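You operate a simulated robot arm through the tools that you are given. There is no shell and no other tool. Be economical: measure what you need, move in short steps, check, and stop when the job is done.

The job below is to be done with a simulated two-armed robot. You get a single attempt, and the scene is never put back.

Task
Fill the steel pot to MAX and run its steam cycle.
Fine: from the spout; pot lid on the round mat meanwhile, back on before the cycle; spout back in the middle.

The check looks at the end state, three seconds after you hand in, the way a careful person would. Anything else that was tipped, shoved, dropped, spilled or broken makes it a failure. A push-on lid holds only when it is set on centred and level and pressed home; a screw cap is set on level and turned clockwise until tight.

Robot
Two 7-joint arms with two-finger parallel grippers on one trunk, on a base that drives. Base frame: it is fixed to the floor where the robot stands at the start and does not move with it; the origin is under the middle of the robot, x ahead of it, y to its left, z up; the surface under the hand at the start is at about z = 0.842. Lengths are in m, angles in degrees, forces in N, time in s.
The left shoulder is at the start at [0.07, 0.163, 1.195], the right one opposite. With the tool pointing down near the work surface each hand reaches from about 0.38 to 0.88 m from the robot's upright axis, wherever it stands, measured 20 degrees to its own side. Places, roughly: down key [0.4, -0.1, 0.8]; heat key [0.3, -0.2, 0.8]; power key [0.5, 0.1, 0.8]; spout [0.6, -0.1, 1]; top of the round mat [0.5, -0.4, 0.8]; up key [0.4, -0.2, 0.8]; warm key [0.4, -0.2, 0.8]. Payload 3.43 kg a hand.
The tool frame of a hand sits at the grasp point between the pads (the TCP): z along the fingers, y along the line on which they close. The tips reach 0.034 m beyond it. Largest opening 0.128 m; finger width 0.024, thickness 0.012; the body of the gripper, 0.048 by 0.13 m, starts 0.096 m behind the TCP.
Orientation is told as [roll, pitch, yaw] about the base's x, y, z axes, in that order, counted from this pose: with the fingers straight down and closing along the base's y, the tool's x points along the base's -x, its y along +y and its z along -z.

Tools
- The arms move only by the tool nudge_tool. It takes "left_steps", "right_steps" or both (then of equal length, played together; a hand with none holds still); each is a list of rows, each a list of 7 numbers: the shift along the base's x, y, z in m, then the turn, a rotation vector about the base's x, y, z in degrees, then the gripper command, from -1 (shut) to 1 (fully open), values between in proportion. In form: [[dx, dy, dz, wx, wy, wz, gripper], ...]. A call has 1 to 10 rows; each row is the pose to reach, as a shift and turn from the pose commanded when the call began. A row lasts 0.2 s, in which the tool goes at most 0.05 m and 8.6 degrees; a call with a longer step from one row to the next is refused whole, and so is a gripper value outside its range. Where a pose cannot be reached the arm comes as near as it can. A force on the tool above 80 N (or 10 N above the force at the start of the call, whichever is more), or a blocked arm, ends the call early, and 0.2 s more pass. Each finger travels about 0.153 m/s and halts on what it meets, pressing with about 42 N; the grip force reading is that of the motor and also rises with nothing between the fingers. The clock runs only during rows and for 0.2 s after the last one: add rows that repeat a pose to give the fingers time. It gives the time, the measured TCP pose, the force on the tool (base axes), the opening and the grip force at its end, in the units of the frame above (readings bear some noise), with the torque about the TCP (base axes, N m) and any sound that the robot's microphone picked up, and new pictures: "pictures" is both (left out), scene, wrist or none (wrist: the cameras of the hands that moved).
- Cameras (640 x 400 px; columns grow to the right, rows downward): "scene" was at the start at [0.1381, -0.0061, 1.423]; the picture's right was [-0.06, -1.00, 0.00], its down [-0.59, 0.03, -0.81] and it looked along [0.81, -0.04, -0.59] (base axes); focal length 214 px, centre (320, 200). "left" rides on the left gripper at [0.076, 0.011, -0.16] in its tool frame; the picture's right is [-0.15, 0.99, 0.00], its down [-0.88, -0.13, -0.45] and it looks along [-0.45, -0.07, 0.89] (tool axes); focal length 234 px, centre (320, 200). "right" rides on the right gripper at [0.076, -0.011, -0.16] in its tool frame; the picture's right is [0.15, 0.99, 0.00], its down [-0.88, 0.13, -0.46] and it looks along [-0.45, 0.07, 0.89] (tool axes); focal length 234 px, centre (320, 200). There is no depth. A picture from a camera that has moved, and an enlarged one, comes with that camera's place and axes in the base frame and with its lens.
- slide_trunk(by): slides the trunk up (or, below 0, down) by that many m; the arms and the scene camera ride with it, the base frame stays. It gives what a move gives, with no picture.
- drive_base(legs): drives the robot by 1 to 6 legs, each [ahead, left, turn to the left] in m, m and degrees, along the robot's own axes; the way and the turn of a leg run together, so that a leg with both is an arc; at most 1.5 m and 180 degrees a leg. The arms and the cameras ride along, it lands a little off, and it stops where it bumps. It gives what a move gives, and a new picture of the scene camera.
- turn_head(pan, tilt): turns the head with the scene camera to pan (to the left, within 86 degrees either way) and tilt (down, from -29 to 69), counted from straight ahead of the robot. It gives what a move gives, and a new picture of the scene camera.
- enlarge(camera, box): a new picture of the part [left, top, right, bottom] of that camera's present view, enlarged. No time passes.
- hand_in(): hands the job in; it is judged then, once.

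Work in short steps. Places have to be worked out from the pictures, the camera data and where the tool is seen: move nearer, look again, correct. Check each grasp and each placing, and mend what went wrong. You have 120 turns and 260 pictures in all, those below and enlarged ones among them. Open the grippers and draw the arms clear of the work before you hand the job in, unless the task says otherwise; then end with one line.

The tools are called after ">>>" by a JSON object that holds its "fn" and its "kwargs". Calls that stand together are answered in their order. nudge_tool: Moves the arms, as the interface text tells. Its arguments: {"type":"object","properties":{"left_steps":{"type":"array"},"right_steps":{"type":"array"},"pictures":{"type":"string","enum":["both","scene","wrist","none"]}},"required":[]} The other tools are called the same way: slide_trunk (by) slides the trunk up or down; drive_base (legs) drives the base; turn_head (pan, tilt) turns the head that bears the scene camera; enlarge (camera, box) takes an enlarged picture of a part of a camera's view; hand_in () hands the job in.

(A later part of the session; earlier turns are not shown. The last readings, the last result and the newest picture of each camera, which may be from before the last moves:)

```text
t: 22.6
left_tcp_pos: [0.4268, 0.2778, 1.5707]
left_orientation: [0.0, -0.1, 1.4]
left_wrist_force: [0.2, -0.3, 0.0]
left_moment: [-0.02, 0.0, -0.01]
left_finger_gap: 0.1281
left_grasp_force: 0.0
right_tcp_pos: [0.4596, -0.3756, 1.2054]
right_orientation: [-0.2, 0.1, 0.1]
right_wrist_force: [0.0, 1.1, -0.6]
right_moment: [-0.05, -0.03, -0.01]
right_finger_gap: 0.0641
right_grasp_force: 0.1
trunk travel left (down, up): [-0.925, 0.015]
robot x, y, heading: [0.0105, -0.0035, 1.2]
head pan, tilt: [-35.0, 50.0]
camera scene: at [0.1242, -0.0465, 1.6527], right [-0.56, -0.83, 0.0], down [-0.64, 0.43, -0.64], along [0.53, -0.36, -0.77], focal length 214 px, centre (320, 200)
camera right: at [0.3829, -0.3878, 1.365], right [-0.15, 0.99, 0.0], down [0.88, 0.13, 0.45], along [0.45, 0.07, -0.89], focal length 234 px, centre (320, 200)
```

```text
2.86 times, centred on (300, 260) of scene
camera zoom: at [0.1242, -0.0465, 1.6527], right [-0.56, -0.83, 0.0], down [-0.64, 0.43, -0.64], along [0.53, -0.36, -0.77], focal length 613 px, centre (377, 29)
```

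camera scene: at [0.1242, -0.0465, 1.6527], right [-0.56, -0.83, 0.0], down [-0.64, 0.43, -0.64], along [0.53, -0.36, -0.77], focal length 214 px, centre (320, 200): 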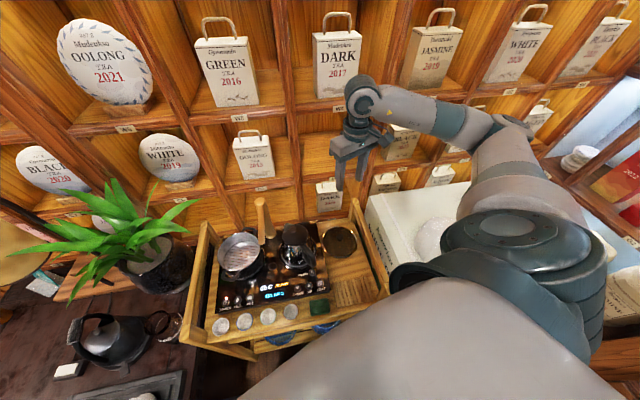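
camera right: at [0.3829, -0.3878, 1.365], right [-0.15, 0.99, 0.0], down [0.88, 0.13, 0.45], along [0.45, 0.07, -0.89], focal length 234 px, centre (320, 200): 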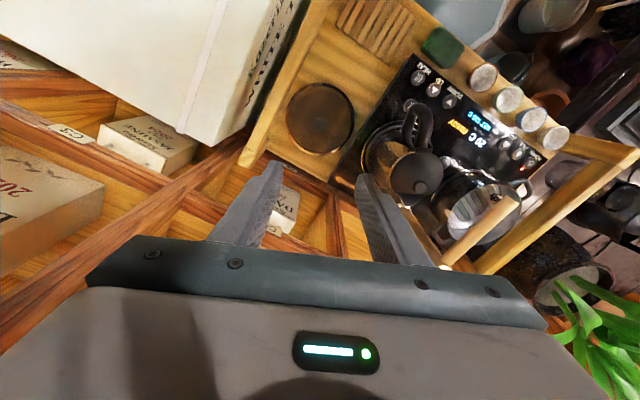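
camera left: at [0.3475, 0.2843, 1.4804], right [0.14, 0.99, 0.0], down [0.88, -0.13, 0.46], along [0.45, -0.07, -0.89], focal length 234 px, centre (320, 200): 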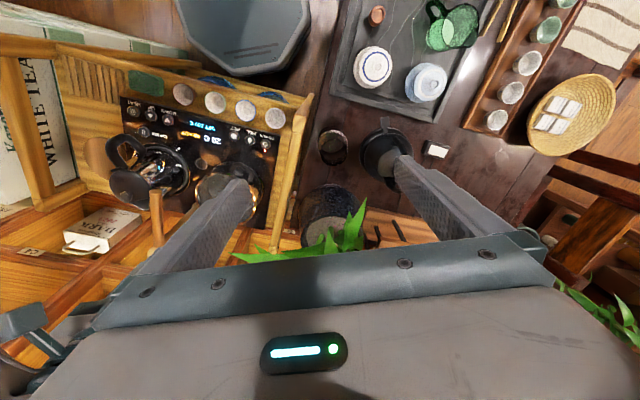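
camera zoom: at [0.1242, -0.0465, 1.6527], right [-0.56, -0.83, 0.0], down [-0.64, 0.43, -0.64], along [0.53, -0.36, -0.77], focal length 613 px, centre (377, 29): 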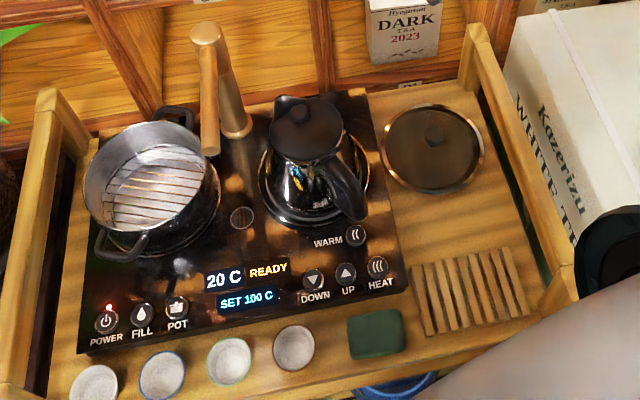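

The lid rests centred on the mat. I've triangulated the spout arm: post at about (0.626, -0.128), tip at about (0.499, -0.074, 1.059), arm roughly 22 mm thick. I'll bring the right hand above the spout arm, yawed -23° so the fingers straddle it.

>>> {"fn": "nudge_tool", "kwargs": {"right_steps": [[0.008, 0.042, 0, 0, 0, -4, 0], [0.016, 0.085, 0, 0, 0, -8, 0], [0.024, 0.128, 0, 0, 0, -12, 0], [0.032, 0.171, 0, 0, 0, -16, 0], [0.04, 0.214, 0, 0, 0, -20, 0], [0.046, 0.256, 0, 0, 0, -23, 0], [0.0514, 0.2966, 0, 0, 0, -23, 0], [0.0514, 0.2966, -0.045, 0, 0, -23, 0]]}}

>>> {"fn": "turn_head", "kwargs": {"pan": -10, "tilt": 55}}

>>> {"fn": "enlarge", "kwargs": {"camera": "right", "box": [160, 0, 480, 200]}}

```text
t: 24.4
left_tcp_pos: [0.427, 0.2773, 1.5709]
left_orientation: [0.0, 0.0, 1.3]
left_wrist_force: [-0.5, -0.6, 0.4]
left_moment: [0.07, -0.01, 0.01]
left_finger_gap: 0.1282
left_grasp_force: 0.1
right_tcp_pos: [0.51, -0.0796, 1.1566]
right_orientation: [0.0, 0.1, -23.1]
right_wrist_force: [0.9, -0.1, 0.4]
right_moment: [0.01, -0.03, 0.06]
right_finger_gap: 0.0639
right_grasp_force: 0.1
trunk travel left (down, up): [-0.925, 0.015]
robot x, y, heading: [0.0067, -0.0031, 1.2]
head pan, tilt: [-35.0, 50.0]
camera scene: at [0.1249, -0.0484, 1.6527], right [-0.56, -0.83, 0.0], down [-0.64, 0.43, -0.64], along [0.53, -0.36, -0.77], focal length 214 px, centre (320, 200)
camera right: at [0.4371, -0.0616, 1.3167], right [0.25, 0.97, 0.0], down [0.86, -0.23, 0.45], along [0.44, -0.11, -0.89], focal length 234 px, centre (320, 200)
```

scene: 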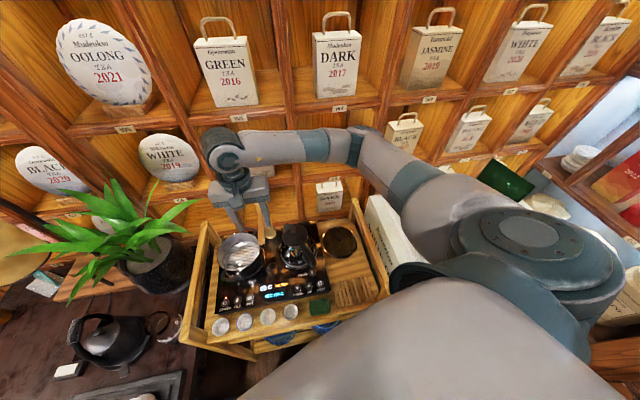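
right: 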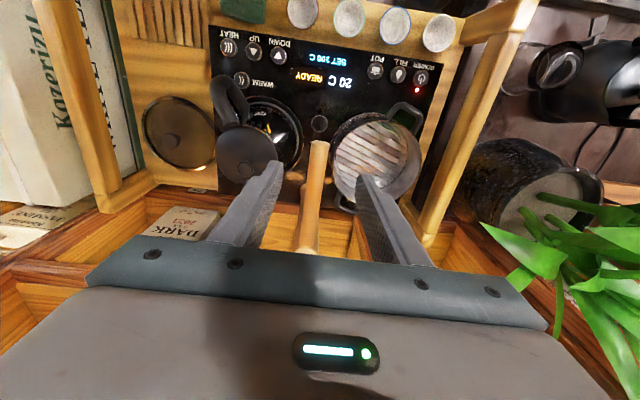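

```text
t: 25.3
left_tcp_pos: [0.4273, 0.2781, 1.5708]
left_orientation: [-0.1, -0.1, 1.4]
left_wrist_force: [0.0, -0.4, -0.5]
left_moment: [0.03, 0.03, 0.02]
left_finger_gap: 0.128
left_grasp_force: 0.2
right_tcp_pos: [0.5107, -0.0789, 1.1586]
right_orientation: [0.0, 0.1, -23.0]
right_wrist_force: [-0.4, 0.5, -0.4]
right_moment: [0.0, 0.01, -0.01]
right_finger_gap: 0.064
right_grasp_force: 0.0
trunk travel left (down, up): [-0.925, 0.015]
robot x, y, heading: [0.0086, -0.005, 1.6]
head pan, tilt: [-10.0, 55.0]
camera scene: at [0.1314, -0.0154, 1.6463], right [-0.15, -0.99, 0.0], down [-0.81, 0.13, -0.57], along [0.57, -0.09, -0.82], focal length 214 px, centre (320, 200)
```

scene: 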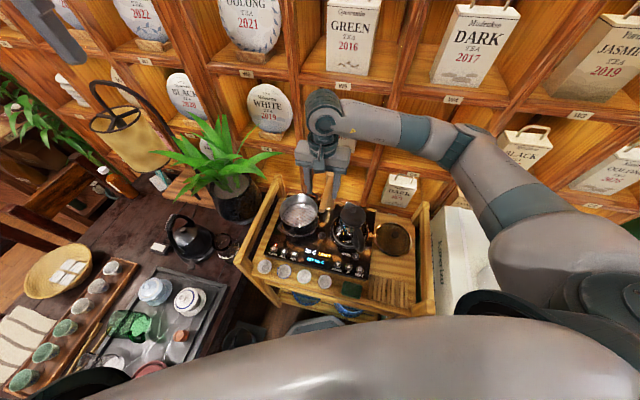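

```text
2.00 times, centred on (320, 100) of right
camera zoom: at [0.4363, -0.0609, 1.3174], right [0.25, 0.97, 0.0], down [0.86, -0.22, 0.45], along [0.44, -0.12, -0.89], focal length 468 px, centre (320, 400)
```

zoom: 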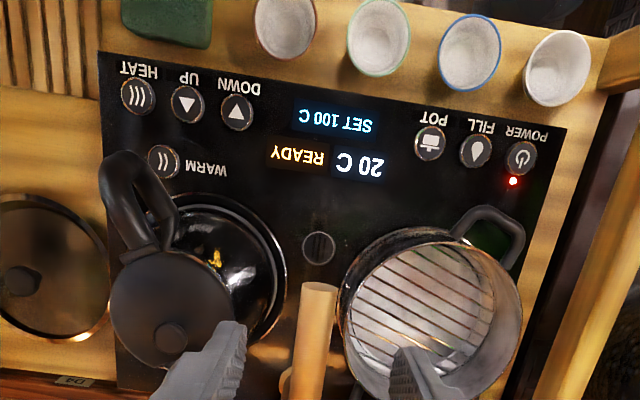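

The spout arm is centred between the fingers. I'll narrow the gap to about 0.05 and lower to TCP z≈1.068.

>>> {"fn": "nudge_tool", "kwargs": {"right_steps": [[0, 0, -0.03, 0, 0, 0, -0.2], [0, 0, -0.06, 0, 0, 0, -0.2], [0, 0, -0.09, 0, 0, 0, -0.2]]}}

>>> {"fn": "enlarge", "kwargs": {"camera": "scene", "box": [260, 150, 420, 270]}}

```text
t: 26.1
left_tcp_pos: [0.4266, 0.2785, 1.5701]
left_orientation: [0.0, -0.1, 1.4]
left_wrist_force: [0.6, 0.2, 0.7]
left_moment: [0.0, 0.0, 0.01]
left_finger_gap: 0.1281
left_grasp_force: 0.0
right_tcp_pos: [0.5098, -0.0789, 1.0693]
right_orientation: [0.0, 0.1, -23.0]
right_wrist_force: [0.8, 0.0, -0.8]
right_moment: [-0.03, 0.0, 0.0]
right_finger_gap: 0.0511
right_grasp_force: 0.1
trunk travel left (down, up): [-0.925, 0.015]
robot x, y, heading: [0.0095, -0.0037, 1.3]
head pan, tilt: [-10.0, 55.0]
camera scene: at [0.1317, -0.0151, 1.6463], right [-0.15, -0.99, 0.0], down [-0.81, 0.12, -0.57], along [0.57, -0.09, -0.82], focal length 214 px, centre (320, 200)
camera right: at [0.4368, -0.0604, 1.2288], right [0.25, 0.97, 0.0], down [0.86, -0.22, 0.45], along [0.44, -0.11, -0.89], focal length 234 px, centre (320, 200)
```

scene: 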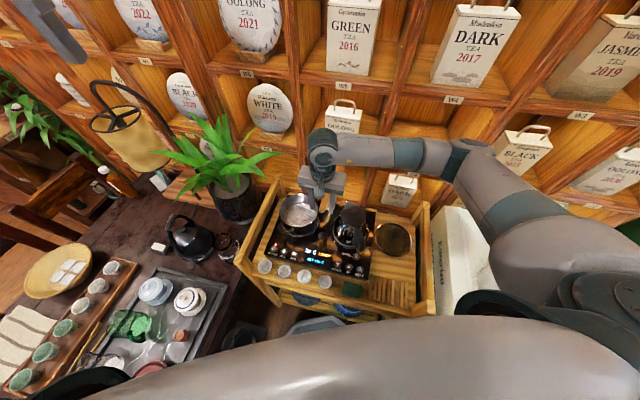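
right: 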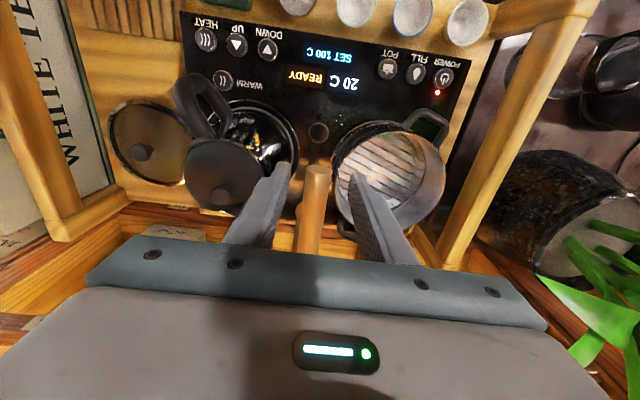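

```text
3.33 times, centred on (340, 210) of scene
camera zoom: at [0.1317, -0.0151, 1.6463], right [-0.15, -0.99, 0.0], down [-0.81, 0.12, -0.57], along [0.57, -0.09, -0.82], focal length 715 px, centre (253, 167)
```

zoom: 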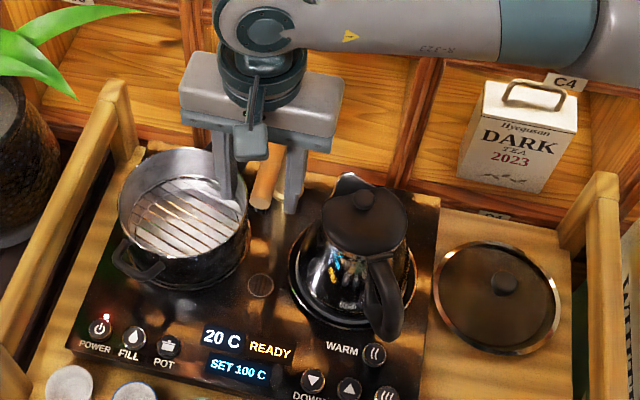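

Straddled. I'll swing it along the arc about the post by about 48°.

>>> {"fn": "nudge_tool", "kwargs": {"right_steps": [[0.008, 0.016, 0, 0, 0, -8, -0.2], [0.018, 0.03, 0, 0, 0, -16, -0.2], [0.03, 0.043, 0, 0, 0, -24, -0.2], [0.044, 0.054, 0, 0, 0, -32, -0.2], [0.059, 0.063, 0, 0, 0, -40, -0.2], [0.075, 0.07, 0, 0, 0, -48, -0.2]]}}

>>> {"fn": "enlarge", "kwargs": {"camera": "right", "box": [180, 50, 500, 250]}}

>>> {"fn": "enlarge", "kwargs": {"camera": "scene", "box": [260, 150, 420, 270]}}

```text
t: 27.5
left_tcp_pos: [0.4267, 0.2778, 1.5697]
left_orientation: [-0.1, -0.1, 1.3]
left_wrist_force: [0.0, -0.1, -0.4]
left_moment: [-0.01, -0.04, -0.01]
left_finger_gap: 0.1281
left_grasp_force: 0.0
right_tcp_pos: [0.5865, -0.0078, 1.0699]
right_orientation: [-0.1, 0.0, -71.2]
right_wrist_force: [-0.3, -0.6, 0.4]
right_moment: [0.0, 0.0, 0.01]
right_finger_gap: 0.0512
right_grasp_force: 0.0
trunk travel left (down, up): [-0.925, 0.015]
robot x, y, heading: [0.0086, -0.0035, 1.3]
head pan, tilt: [-10.0, 55.0]
camera scene: at [0.1321, -0.0148, 1.6462], right [-0.15, -0.99, 0.0], down [-0.81, 0.12, -0.57], along [0.57, -0.09, -0.82], focal length 214 px, centre (320, 200)
camera right: at [0.5515, 0.06, 1.2285], right [0.89, 0.46, 0.0], down [0.41, -0.79, 0.45], along [0.21, -0.4, -0.89], focal length 234 px, centre (320, 200)
```

scene: 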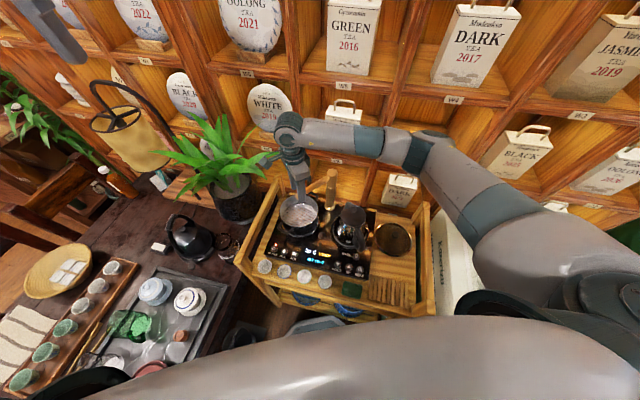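
right: 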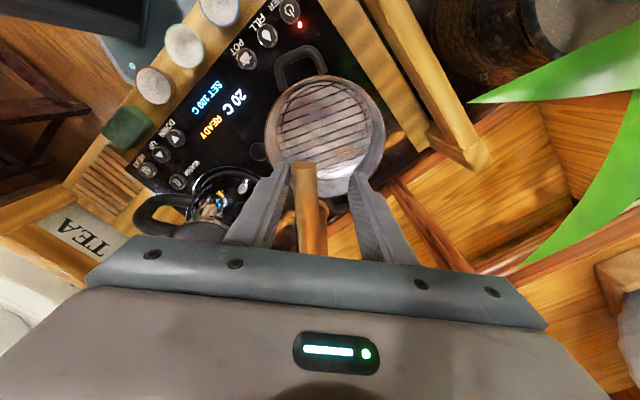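

```text
2.00 times, centred on (340, 150) of right
camera zoom: at [0.5515, 0.06, 1.2285], right [0.89, 0.46, 0.0], down [0.41, -0.79, 0.45], along [0.21, -0.4, -0.89], focal length 468 px, centre (280, 300)
```

zoom: 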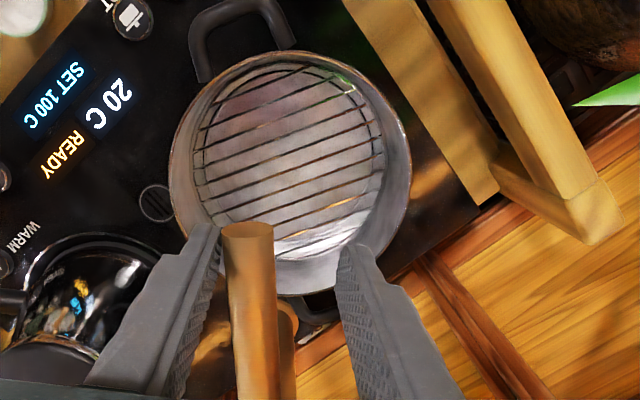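

```text
3.33 times, centred on (340, 210) of scene
camera zoom: at [0.1321, -0.0148, 1.6462], right [-0.15, -0.99, 0.0], down [-0.81, 0.12, -0.57], along [0.57, -0.09, -0.82], focal length 715 px, centre (253, 167)
```

zoom: 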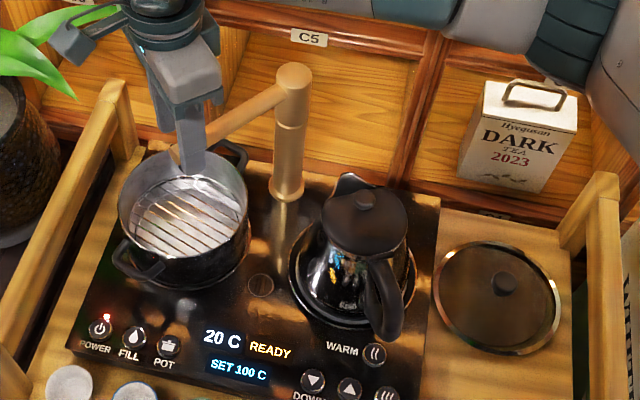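

The spout tip is over the pot but about 2 cm short of centre because of finger slack. I'll swing 6° more, then centre back and rise out.

>>> {"fn": "nudge_tool", "kwargs": {"right_steps": [[0.0127, 0.0035, 0, 0, 0, -6, -0.2], [0.0127, 0.0035, 0, 0, 0, -6, -0.2], [0.0, 0.0, 0, 0, 0, -2, -0.2], [0.0, 0.0, 0.04, 0, 0, -2, -0.2], [0.0, 0.0, 0.08, 0, 0, -2, 0], [0.0, 0.0, 0.12, 0, 0, -2, 0]]}}

>>> {"fn": "enlarge", "kwargs": {"camera": "right", "box": [200, 30, 440, 180]}}

>>> {"fn": "enlarge", "kwargs": {"camera": "scene", "box": [270, 170, 350, 250]}}

```text
t: 28.9
left_tcp_pos: [0.4259, 0.2775, 1.572]
left_orientation: [-0.1, -0.1, 1.4]
left_wrist_force: [0.1, 0.0, -0.1]
left_moment: [-0.01, -0.02, 0.02]
left_finger_gap: 0.1281
left_grasp_force: 0.0
right_tcp_pos: [0.5836, -0.0097, 1.1915]
right_orientation: [0.0, 0.1, -73.0]
right_wrist_force: [-0.2, -0.4, -0.3]
right_moment: [-0.02, -0.02, 0.0]
right_finger_gap: 0.0639
right_grasp_force: 0.1
trunk travel left (down, up): [-0.925, 0.015]
robot x, y, heading: [0.009, -0.0039, 1.2]
head pan, tilt: [-10.0, 55.0]
camera scene: at [0.1308, -0.0153, 1.6462], right [-0.15, -0.99, 0.0], down [-0.81, 0.12, -0.57], along [0.57, -0.09, -0.82], focal length 214 px, centre (320, 200)
camera right: at [0.5507, 0.0592, 1.3507], right [0.9, 0.43, 0.0], down [0.38, -0.8, 0.45], along [0.19, -0.41, -0.89], focal length 234 px, centre (320, 200)
```

scene: 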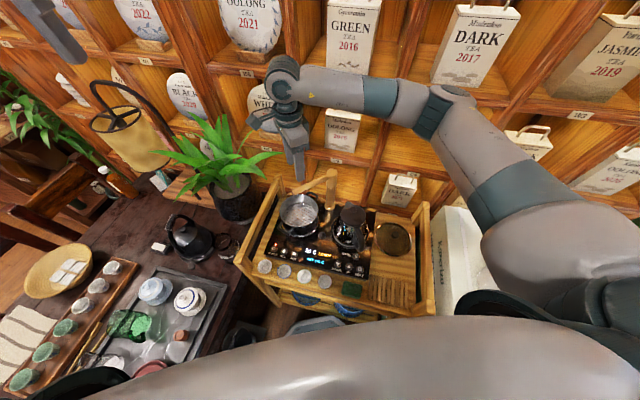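
right: 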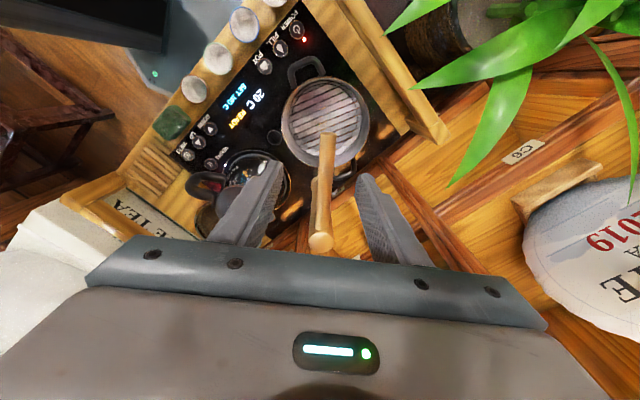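

```text
2.67 times, centred on (320, 105) of right
camera zoom: at [0.5507, 0.0592, 1.3507], right [0.9, 0.43, 0.0], down [0.38, -0.8, 0.45], along [0.19, -0.41, -0.89], focal length 624 px, centre (320, 453)
```

zoom: 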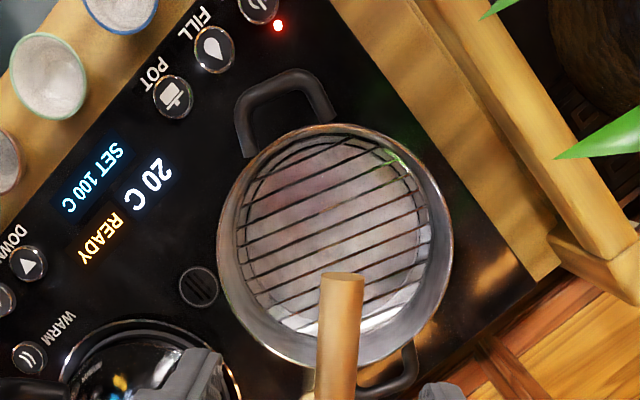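

```text
5.00 times, centred on (310, 210) of scene
camera zoom: at [0.1308, -0.0153, 1.6462], right [-0.15, -0.99, 0.0], down [-0.81, 0.12, -0.57], along [0.57, -0.09, -0.82], focal length 1072 px, centre (370, 150)
```

zoom: 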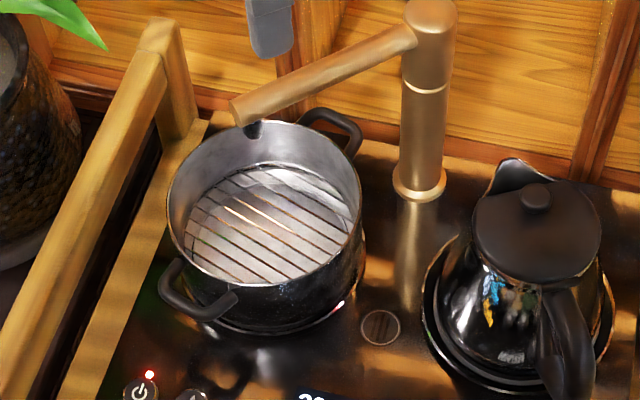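

The spout is over the pot. Now I need the MAX mark, so I'll enlarge the pot interior from both cameras.

>>> {"fn": "enlarge", "kwargs": {"camera": "scene", "box": [280, 185, 328, 220]}}

>>> {"fn": "enlarge", "kwargs": {"camera": "right", "box": [275, 65, 375, 175]}}

```text
11.43 times, centred on (304, 202) of scene
camera zoom: at [0.1308, -0.0153, 1.6462], right [-0.15, -0.99, 0.0], down [-0.81, 0.12, -0.57], along [0.57, -0.09, -0.82], focal length 2451 px, centre (503, 171)
```

zoom: 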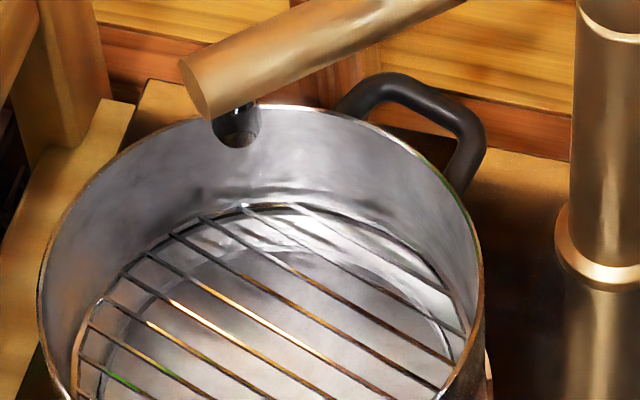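

```text
3.64 times, centred on (325, 120) of right
camera zoom: at [0.5507, 0.0592, 1.3507], right [0.9, 0.43, 0.0], down [0.38, -0.8, 0.45], along [0.19, -0.41, -0.89], focal length 852 px, centre (302, 491)
```

zoom: 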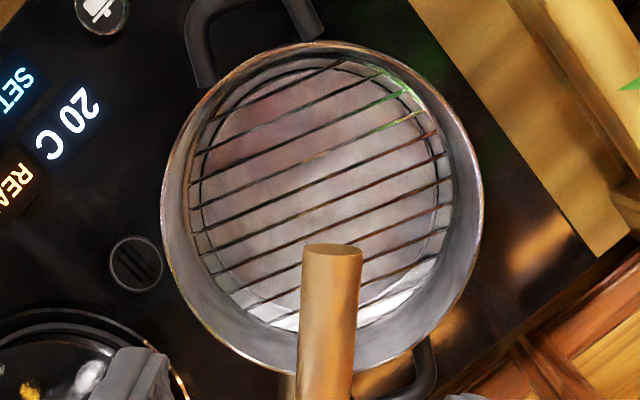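

>>> {"fn": "enlarge", "kwargs": {"camera": "scene", "box": [282, 190, 308, 208]}}

>>> {"fn": "enlarge", "kwargs": {"camera": "scene", "box": [300, 192, 322, 222]}}

>>> {"fn": "enlarge", "kwargs": {"camera": "right", "box": [320, 100, 380, 170]}}

>>> {"fn": "enlarge", "kwargs": {"camera": "right", "box": [275, 100, 335, 170]}}

```text
16.00 times, centred on (295, 199) of scene
camera zoom: at [0.1308, -0.0153, 1.6462], right [-0.15, -0.99, 0.0], down [-0.81, 0.12, -0.57], along [0.57, -0.09, -0.82], focal length 3432 px, centre (720, 216)
```

zoom: 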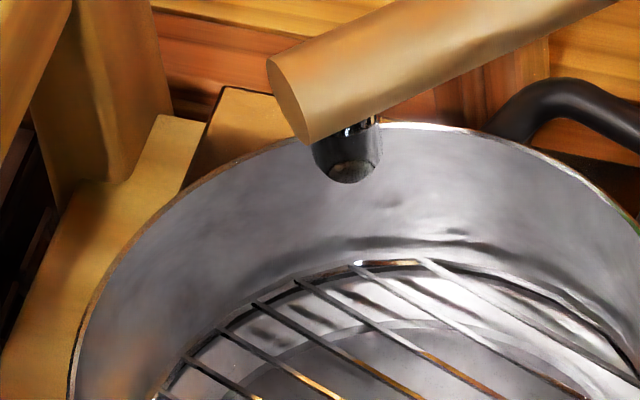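

```text
13.33 times, centred on (311, 207) of scene
camera zoom: at [0.1308, -0.0153, 1.6462], right [-0.15, -0.99, 0.0], down [-0.81, 0.12, -0.57], along [0.57, -0.09, -0.82], focal length 2860 px, centre (440, 107)
```

zoom: 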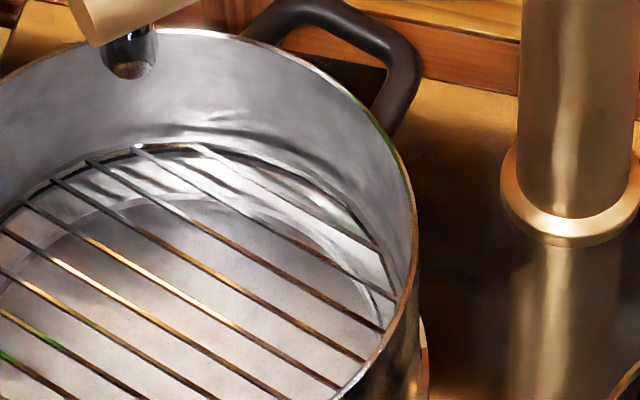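

```text
5.71 times, centred on (350, 135) of right
camera zoom: at [0.5507, 0.0592, 1.3507], right [0.9, 0.43, 0.0], down [0.38, -0.8, 0.45], along [0.19, -0.41, -0.89], focal length 1338 px, centre (149, 571)
```

zoom: 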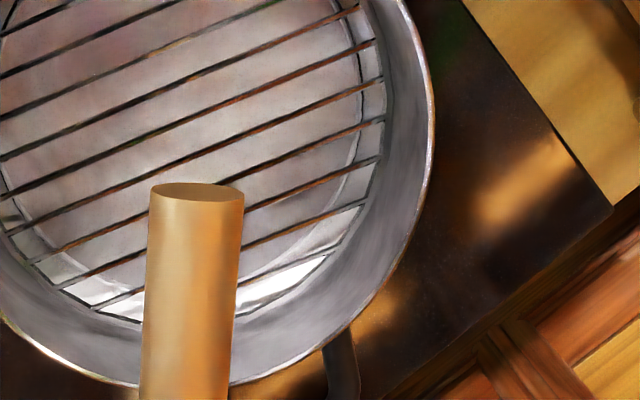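

```text
5.71 times, centred on (305, 135) of right
camera zoom: at [0.5507, 0.0592, 1.3507], right [0.9, 0.43, 0.0], down [0.38, -0.8, 0.45], along [0.19, -0.41, -0.89], focal length 1338 px, centre (406, 571)
```

zoom: 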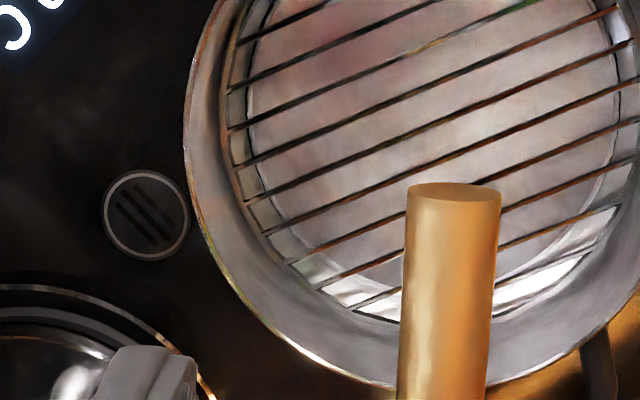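

No mark is visible on the far or post-side walls. I'll shift the right hand so its camera is over the far side and look at the robot-side inner wall, staying above the spout and short of the shelf.

>>> {"fn": "nudge_tool", "kwargs": {"right_steps": [[0.015, -0.03, 0.01, 0, 0, 0, 0], [0.03, -0.06, 0.01, 0, 0, 0, 0], [0.041, -0.08, 0.01, 0, 0, 0, 0]], "pictures": "none"}}

>>> {"fn": "enlarge", "kwargs": {"camera": "right", "box": [220, 0, 380, 100]}}

```text
t: 29.7
left_tcp_pos: [0.4267, 0.2779, 1.5707]
left_orientation: [-0.1, -0.2, 1.4]
left_wrist_force: [1.0, 0.2, -0.5]
left_moment: [-0.04, -0.01, 0.0]
left_finger_gap: 0.128
left_grasp_force: 0.1
right_tcp_pos: [0.6268, -0.0897, 1.2015]
right_orientation: [0.0, 0.0, -72.9]
right_wrist_force: [0.3, -0.2, -0.1]
right_moment: [0.01, -0.01, 0.01]
right_finger_gap: 0.064
right_grasp_force: 0.0
trunk travel left (down, up): [-0.925, 0.015]
robot x, y, heading: [0.0099, -0.0029, 1.3]
head pan, tilt: [-10.0, 55.0]
```

```text
4.00 times, centred on (300, 50) of right
camera zoom: at [0.5934, -0.0211, 1.3595], right [0.9, 0.43, 0.0], down [0.38, -0.8, 0.45], along [0.19, -0.41, -0.89], focal length 937 px, centre (400, 800)
```

zoom: 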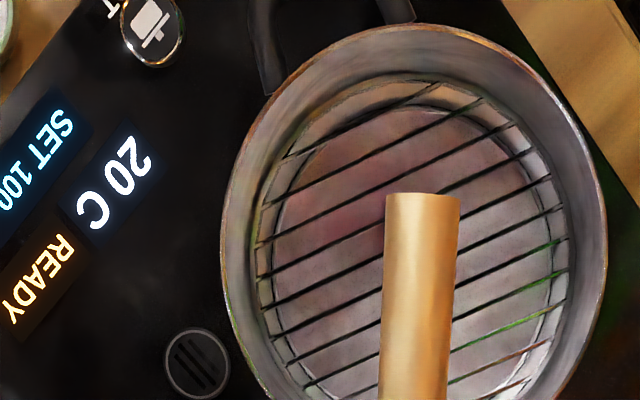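

There's no MAX line on any inner wall I can see, so filling probably stops by itself or shows on the display. I'll watch it closely. I've located FILL at about (0.463, 0.0745), and I'll bring the closed left hand above it.

>>> {"fn": "nudge_tool", "kwargs": {"left_steps": [[0.008, -0.045, 0, 0, 0, -1.4, 0.3], [0.016, -0.09, 0, 0, 0, -1.4, -0.4], [0.024, -0.135, -0.01, 0, 0, -1.4, -1], [0.032, -0.17, -0.04, 0, 0, -1.4, -1], [0.036, -0.2, -0.08, 0, 0, -1.4, -1], [0.036, -0.2034, -0.13, 0, 0, -1.4, -1], [0.036, -0.2034, -0.18, 0, 0, -1.4, -1], [0.036, -0.2034, -0.23, 0, 0, -1.4, -1], [0.036, -0.2034, -0.28, 0, 0, -1.4, -1], [0.036, -0.2034, -0.33, 0, 0, -1.4, -1]], "pictures": "none"}}

>>> {"fn": "nudge_tool", "kwargs": {"left_steps": [[0, 0, -0.05, 0, 0, 0, -1], [0, 0, -0.1, 0, 0, 0, -1], [0, 0, -0.15, 0, 0, 0, -1], [0, 0, -0.2, 0, 0, 0, -1], [0, 0, -0.25, 0, 0, 0, -1], [0, 0, -0.29, 0, 0, 0, -1]]}}

>>> {"fn": "enlarge", "kwargs": {"camera": "left", "box": [240, 50, 400, 250]}}

```text
refused: row 5 steps farther than a row can; nothing moved
```

```text
t: 31.1
left_tcp_pos: [0.4235, 0.2786, 1.2801]
left_orientation: [-0.2, -0.2, 1.4]
left_wrist_force: [-0.4, -0.4, 0.5]
left_moment: [-0.01, 0.01, 0.02]
left_finger_gap: 0.0
left_grasp_force: 33.0
right_tcp_pos: [0.6254, -0.0898, 1.2006]
right_orientation: [0.0, 0.2, -73.0]
right_wrist_force: [-0.6, 0.1, 0.8]
right_moment: [-0.01, -0.01, -0.02]
right_finger_gap: 0.064
right_grasp_force: 0.1
trunk travel left (down, up): [-0.925, 0.015]
robot x, y, heading: [0.0138, -0.0033, 1.3]
head pan, tilt: [-10.0, 55.0]
camera scene: at [0.1313, -0.0146, 1.6464], right [-0.15, -0.99, 0.0], down [-0.81, 0.12, -0.57], along [0.57, -0.09, -0.82], focal length 214 px, centre (320, 200)
camera left: at [0.3481, 0.2886, 1.4393], right [0.12, 0.99, 0.0], down [0.88, -0.11, 0.46], along [0.45, -0.06, -0.89], focal length 234 px, centre (320, 200)
```

scene: 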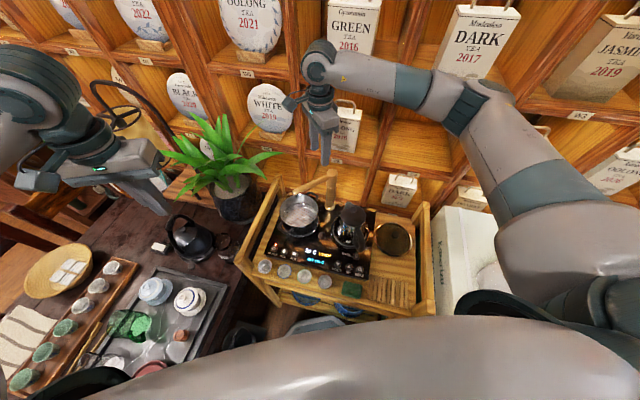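
left: 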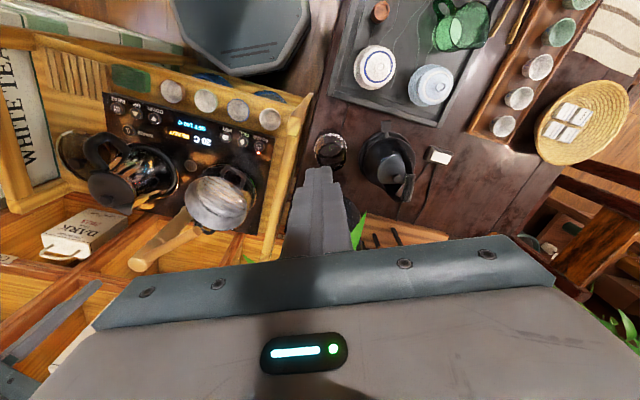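

```text
2.00 times, centred on (320, 150) of left
camera zoom: at [0.3481, 0.2886, 1.4393], right [0.12, 0.99, 0.0], down [0.88, -0.11, 0.46], along [0.45, -0.06, -0.89], focal length 468 px, centre (320, 300)
```

zoom: 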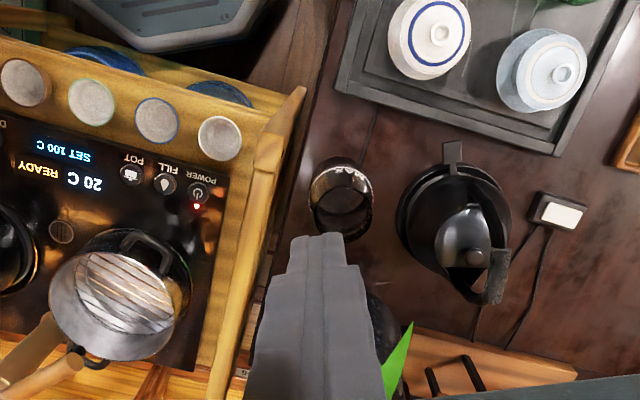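

The first leg was refused for one long step. The second moved the hand straight down, harmlessly. I notice text on a glass vessel nearby, so I'll look at it and at the pot interior from this side.

>>> {"fn": "enlarge", "kwargs": {"camera": "left", "box": [305, 120, 355, 170]}}

>>> {"fn": "enlarge", "kwargs": {"camera": "left", "box": [170, 150, 270, 240]}}

```text
8.00 times, centred on (330, 145) of left
camera zoom: at [0.3481, 0.2886, 1.4393], right [0.12, 0.99, 0.0], down [0.88, -0.11, 0.46], along [0.45, -0.06, -0.89], focal length 1873 px, centre (240, 640)
```

zoom: 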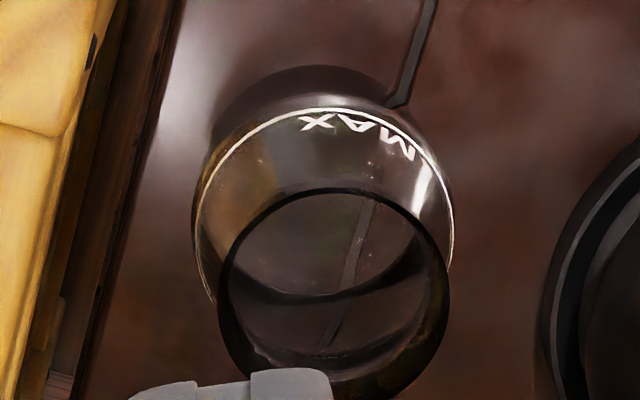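

```text
4.44 times, centred on (220, 195) of left
camera zoom: at [0.3481, 0.2886, 1.4393], right [0.12, 0.99, 0.0], down [0.88, -0.11, 0.46], along [0.45, -0.06, -0.89], focal length 1041 px, centre (764, 222)
```

zoom: 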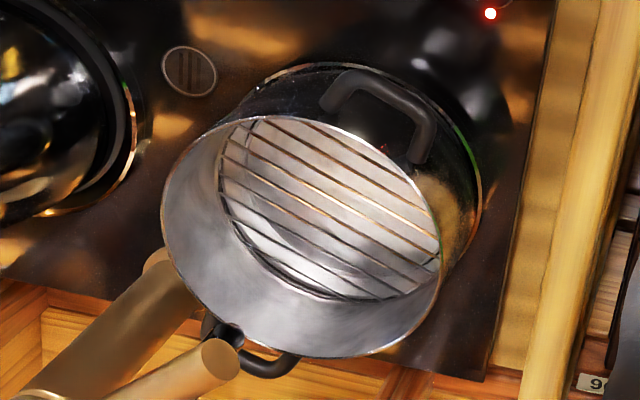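

>>> {"fn": "enlarge", "kwargs": {"camera": "right", "box": [272, 0, 332, 40]}}

>>> {"fn": "enlarge", "kwargs": {"camera": "right", "box": [330, 0, 380, 50]}}

```text
10.00 times, centred on (302, 20) of right
camera zoom: at [0.593, -0.0203, 1.3596], right [0.9, 0.43, 0.0], down [0.38, -0.8, 0.45], along [0.19, -0.41, -0.89], focal length 2342 px, centre (500, 2000)
```

zoom: 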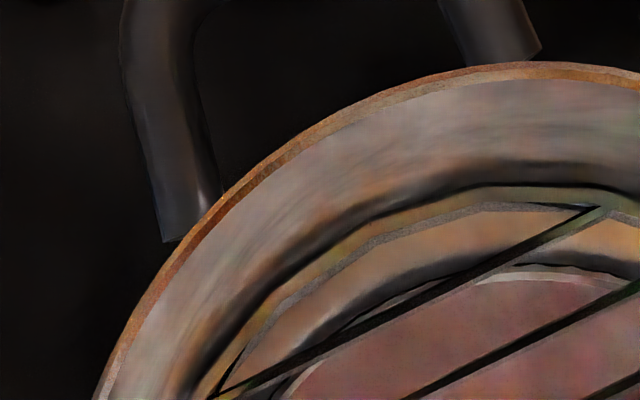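

```text
8.00 times, centred on (355, 25) of right
camera zoom: at [0.593, -0.0203, 1.3596], right [0.9, 0.43, 0.0], down [0.38, -0.8, 0.45], along [0.19, -0.41, -0.89], focal length 1873 px, centre (40, 1600)
```

zoom: 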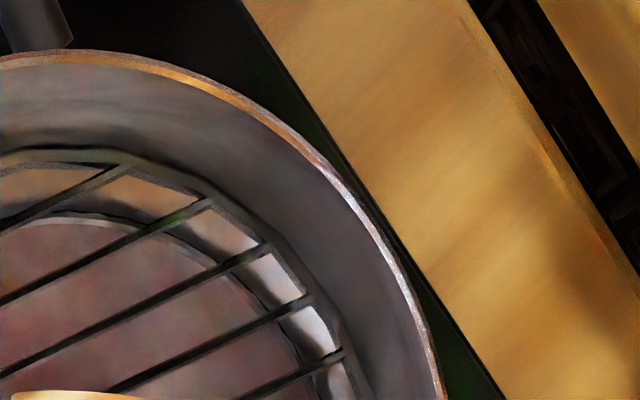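

No mark on the pot itself, so I'll rely on the display, sound and stream. I'll move the left hand over FILL, laterally first and then down.

>>> {"fn": "nudge_tool", "kwargs": {"left_steps": [[0.008, -0.04, 0, 0, 0, -1.4, -1], [0.016, -0.08, 0, 0, 0, -1.4, -1], [0.024, -0.12, 0, 0, 0, -1.4, -1], [0.032, -0.16, 0, 0, 0, -1.4, -1], [0.0395, -0.2041, 0, 0, 0, -1.4, -1], [0.0395, -0.2041, -0.05, 0, 0, -1.4, -1], [0.0395, -0.2041, -0.1, 0, 0, -1.4, -1], [0.0395, -0.2041, -0.15, 0, 0, -1.4, -1], [0.0395, -0.2041, -0.2, 0, 0, -1.4, -1], [0.0395, -0.2041, -0.25, 0, 0, -1.4, -1]], "pictures": "none"}}

>>> {"fn": "nudge_tool", "kwargs": {"left_steps": [[0, 0, -0.04, 0, 0, 0, -1], [0, 0, -0.08, 0, 0, 0, -1], [0, 0, -0.11, 0, 0, 0, -1]]}}

>>> {"fn": "enlarge", "kwargs": {"camera": "left", "box": [240, 80, 400, 220]}}

>>> {"fn": "enlarge", "kwargs": {"camera": "scene", "box": [250, 200, 390, 290]}}

```text
t: 33.3
left_tcp_pos: [0.4644, 0.0726, 1.0291]
left_orientation: [-0.1, -0.1, 0.0]
left_wrist_force: [-0.9, 0.1, 0.6]
left_moment: [0.0, 0.0, -0.01]
left_finger_gap: 0.0
left_grasp_force: 32.7
right_tcp_pos: [0.6271, -0.0884, 1.1996]
right_orientation: [-0.1, 0.2, -73.0]
right_wrist_force: [0.1, 0.4, 0.5]
right_moment: [-0.02, 0.01, 0.02]
right_finger_gap: 0.0637
right_grasp_force: 0.0
trunk travel left (down, up): [-0.925, 0.015]
robot x, y, heading: [0.0126, -0.0003, 1.4]
head pan, tilt: [-10.0, 55.0]
```

```text
t: 34.1
left_tcp_pos: [0.4649, 0.0749, 0.9185]
left_orientation: [-0.1, -0.1, -0.1]
left_wrist_force: [0.3, -1.0, -0.4]
left_moment: [0.01, -0.02, 0.0]
left_finger_gap: 0.0
left_grasp_force: 32.9
right_tcp_pos: [0.6254, -0.0897, 1.2004]
right_orientation: [-0.1, 0.1, -72.9]
right_wrist_force: [-0.5, 0.2, -0.3]
right_moment: [-0.01, -0.04, -0.05]
right_finger_gap: 0.064
right_grasp_force: 0.1
trunk travel left (down, up): [-0.925, 0.015]
robot x, y, heading: [0.0104, -0.0051, 1.3]
head pan, tilt: [-10.0, 55.0]
camera scene: at [0.1317, -0.0158, 1.6463], right [-0.15, -0.99, 0.0], down [-0.81, 0.12, -0.57], along [0.57, -0.09, -0.82], focal length 214 px, centre (320, 200)
camera left: at [0.3889, 0.0872, 1.0793], right [0.15, 0.99, 0.0], down [0.88, -0.13, 0.46], along [0.45, -0.07, -0.89], focal length 234 px, centre (320, 200)
```

scene: 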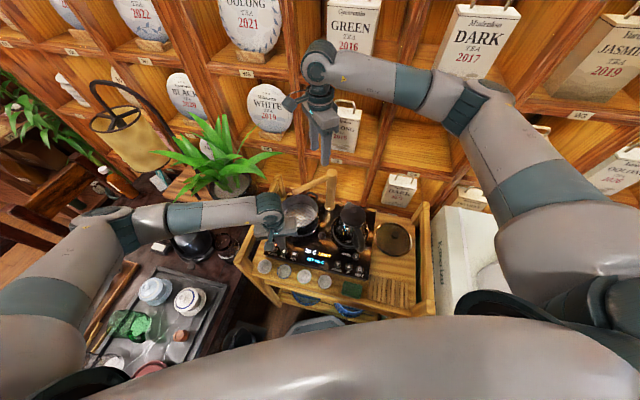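
left: 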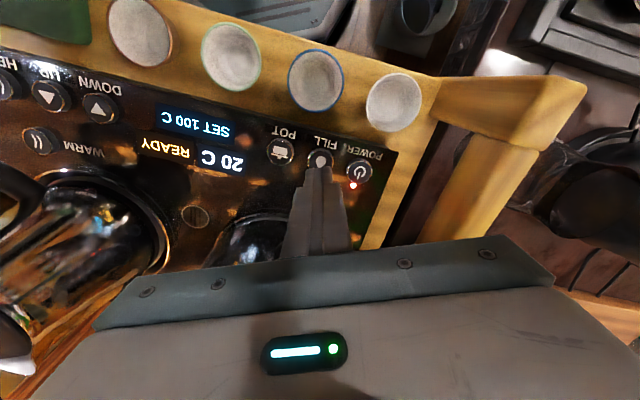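

```text
2.86 times, centred on (320, 150) of left
camera zoom: at [0.3889, 0.0872, 1.0793], right [0.15, 0.99, 0.0], down [0.88, -0.13, 0.46], along [0.45, -0.07, -0.89], focal length 669 px, centre (320, 343)
```

zoom: 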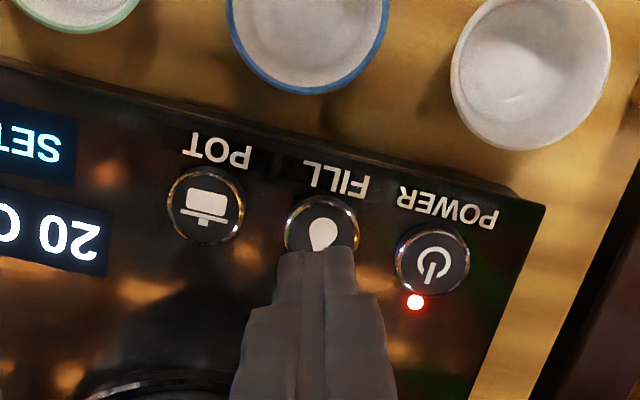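

```text
4.44 times, centred on (320, 245) of scene
camera zoom: at [0.1317, -0.0158, 1.6463], right [-0.15, -0.99, 0.0], down [-0.81, 0.12, -0.57], along [0.57, -0.09, -0.82], focal length 953 px, centre (320, 0)
```

zoom: 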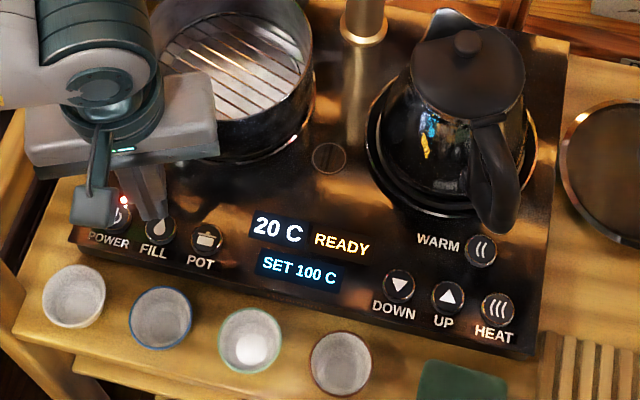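

FILL is at (0.462, 0.076) and the fingertip is right above it. I'll creep down towards contact.

>>> {"fn": "nudge_tool", "kwargs": {"left_steps": [[-0.003, 0.001, -0.02, 0, 0, 0, -1], [-0.003, 0.001, -0.03, 0, 0, 0, -1], [-0.003, 0.001, -0.034, 0, 0, 0, -1]], "pictures": "none"}}

>>> {"fn": "enlarge", "kwargs": {"camera": "scene", "box": [255, 225, 345, 270]}}

```text
t: 34.9
left_tcp_pos: [0.4613, 0.0737, 0.8872]
left_orientation: [0.0, -0.1, 0.0]
left_wrist_force: [-0.6, 1.1, -0.6]
left_moment: [0.0, -0.01, -0.01]
left_finger_gap: 0.0
left_grasp_force: 33.1
right_tcp_pos: [0.6273, -0.0882, 1.2004]
right_orientation: [-0.1, 0.1, -73.1]
right_wrist_force: [-0.7, -0.4, -0.1]
right_moment: [0.02, -0.01, 0.02]
right_finger_gap: 0.0642
right_grasp_force: 0.0
trunk travel left (down, up): [-0.925, 0.015]
robot x, y, heading: [0.0079, -0.0032, 1.6]
head pan, tilt: [-10.0, 55.0]
```

```text
7.11 times, centred on (300, 248) of scene
camera zoom: at [0.1316, -0.0154, 1.6463], right [-0.15, -0.99, 0.0], down [-0.81, 0.12, -0.57], along [0.57, -0.09, -0.82], focal length 1525 px, centre (462, -138)
```

zoom: 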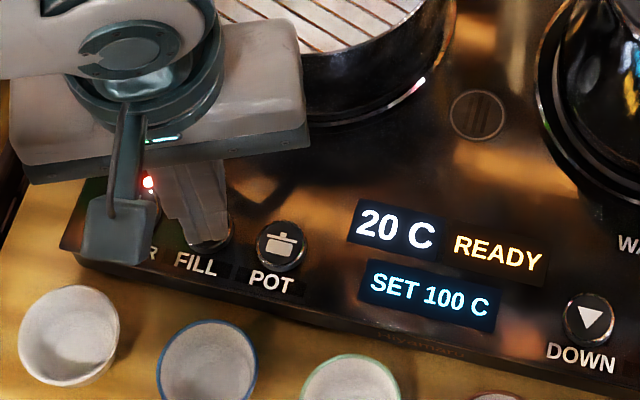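

Tip about 6 mm above the key. I'll do one short press and return, listening for a click.

>>> {"fn": "nudge_tool", "kwargs": {"left_steps": [[0, 0, -0.004, 0, 0, 0, -1], [0, 0, -0.008, 0, 0, 0, -1], [0, 0, 0.004, 0, 0, 0, -1]], "right_steps": [[0, 0, 0, 0, 0, 0, 0], [0, 0, 0, 0, 0, 0, 0], [0, 0, 0, 0, 0, 0, 0]], "pictures": "none"}}

>>> {"fn": "enlarge", "kwargs": {"camera": "scene", "box": [255, 190, 345, 265]}}

```text
t: 35.7
left_tcp_pos: [0.4641, 0.0748, 0.8899]
left_orientation: [-0.1, -0.1, -0.1]
left_wrist_force: [0.1, 0.2, 0.3]
left_moment: [-0.02, 0.0, -0.03]
left_finger_gap: 0.0
left_grasp_force: 33.2
right_tcp_pos: [0.6269, -0.0903, 1.1998]
right_orientation: [-0.1, 0.0, -73.0]
right_wrist_force: [0.6, 0.6, -0.2]
right_moment: [0.03, 0.01, -0.03]
right_finger_gap: 0.064
right_grasp_force: 0.0
trunk travel left (down, up): [-0.925, 0.015]
robot x, y, heading: [0.0129, -0.002, 1.5]
head pan, tilt: [-10.0, 55.0]
heard: click
```

```text
5.33 times, centred on (300, 228) of scene
camera zoom: at [0.1321, -0.0155, 1.6461], right [-0.15, -0.99, 0.0], down [-0.81, 0.12, -0.57], along [0.57, -0.09, -0.82], focal length 1144 px, centre (427, 53)
```

zoom: 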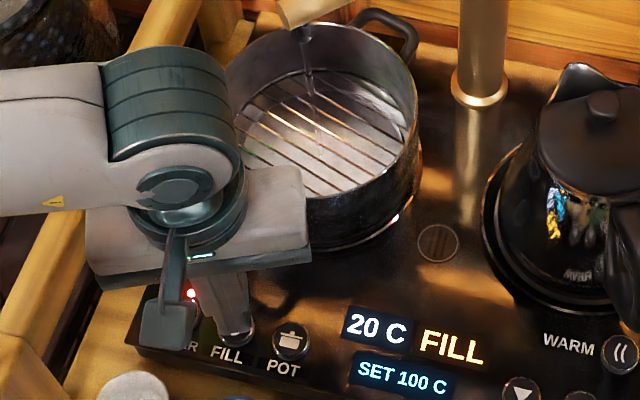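

It clicked. The display says FILL and water is pouring into the pot. I'll advance time in short waits and watch the level.

>>> {"fn": "nudge_tool", "kwargs": {"left_steps": [[0, 0, 0, 0, 0, 0, -1], [0, 0, 0, 0, 0, 0, -1], [0, 0, 0, 0, 0, 0, -1]], "pictures": "none"}}

>>> {"fn": "enlarge", "kwargs": {"camera": "scene", "box": [280, 185, 345, 265]}}

>>> {"fn": "enlarge", "kwargs": {"camera": "right", "box": [220, 0, 380, 100]}}

```text
t: 36.5
left_tcp_pos: [0.4632, 0.0747, 0.8903]
left_orientation: [-0.1, -0.1, 0.0]
left_wrist_force: [0.3, 0.2, 0.4]
left_moment: [-0.02, 0.0, 0.01]
left_finger_gap: 0.0
left_grasp_force: 33.0
right_tcp_pos: [0.6257, -0.0889, 1.2006]
right_orientation: [-0.1, 0.0, -73.0]
right_wrist_force: [0.2, 0.1, 0.9]
right_moment: [0.01, 0.01, -0.03]
right_finger_gap: 0.0643
right_grasp_force: 0.0
trunk travel left (down, up): [-0.925, 0.015]
robot x, y, heading: [0.0071, -0.0056, 1.5]
head pan, tilt: [-10.0, 55.0]
```

```text
5.00 times, centred on (312, 225) of scene
camera zoom: at [0.1317, -0.0154, 1.6462], right [-0.15, -0.99, 0.0], down [-0.81, 0.12, -0.57], along [0.57, -0.09, -0.82], focal length 1072 px, centre (358, 75)
```

zoom: 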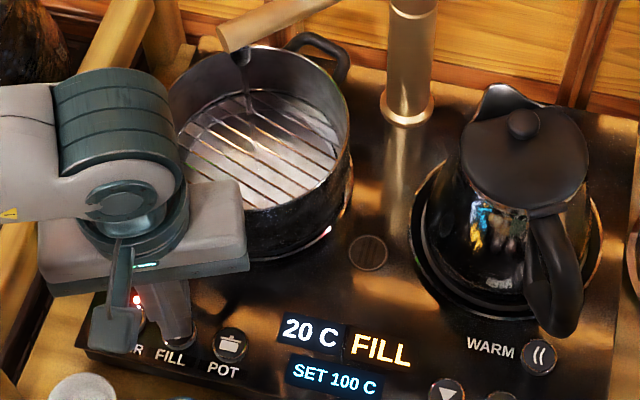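

```text
4.00 times, centred on (300, 50) of right
camera zoom: at [0.5934, -0.021, 1.3594], right [0.9, 0.43, 0.0], down [0.38, -0.8, 0.45], along [0.19, -0.41, -0.89], focal length 937 px, centre (400, 800)
```

zoom: 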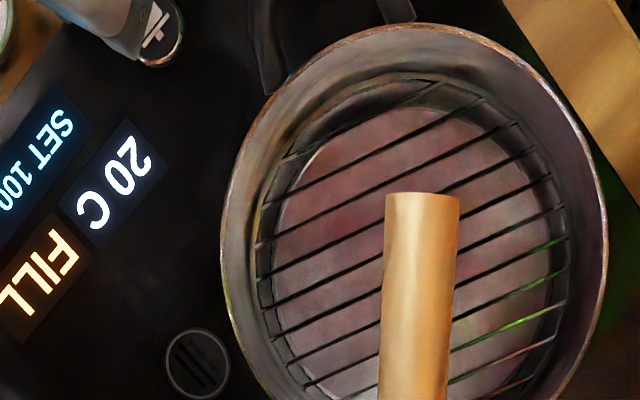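

>>> {"fn": "nudge_tool", "kwargs": {"left_steps": [[0, 0, 0, 0, 0, 0, -1], [0, 0, 0, 0, 0, 0, -1], [0, 0, 0, 0, 0, 0, -1], [0, 0, 0, 0, 0, 0, -1], [0, 0, 0, 0, 0, 0, -1], [0, 0, 0, 0, 0, 0, -1]], "pictures": "none"}}

>>> {"fn": "enlarge", "kwargs": {"camera": "scene", "box": [280, 185, 345, 265]}}

>>> {"fn": "enlarge", "kwargs": {"camera": "right", "box": [220, 0, 380, 100]}}

```text
t: 37.9
left_tcp_pos: [0.4639, 0.0746, 0.8905]
left_orientation: [-0.1, -0.1, 0.0]
left_wrist_force: [0.3, -0.1, -0.5]
left_moment: [0.03, -0.05, 0.02]
left_finger_gap: 0.0
left_grasp_force: 33.3
right_tcp_pos: [0.6263, -0.0896, 1.1999]
right_orientation: [-0.1, 0.1, -73.0]
right_wrist_force: [0.0, 0.7, -0.3]
right_moment: [0.01, 0.01, 0.02]
right_finger_gap: 0.0642
right_grasp_force: 0.0
trunk travel left (down, up): [-0.925, 0.015]
robot x, y, heading: [0.0114, -0.0071, 1.5]
head pan, tilt: [-10.0, 55.0]
```

```text
5.00 times, centred on (312, 225) of scene
camera zoom: at [0.1317, -0.0154, 1.6462], right [-0.15, -0.99, 0.0], down [-0.81, 0.12, -0.57], along [0.57, -0.09, -0.82], focal length 1072 px, centre (358, 75)
```

zoom: 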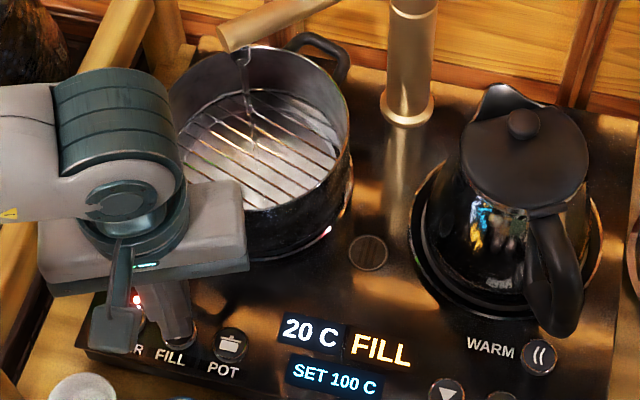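

```text
4.00 times, centred on (300, 50) of right
camera zoom: at [0.5934, -0.021, 1.3594], right [0.9, 0.43, 0.0], down [0.38, -0.8, 0.45], along [0.19, -0.41, -0.89], focal length 937 px, centre (400, 800)
```

zoom: 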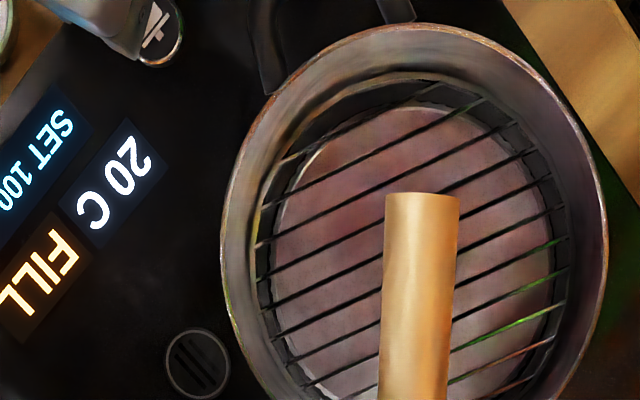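

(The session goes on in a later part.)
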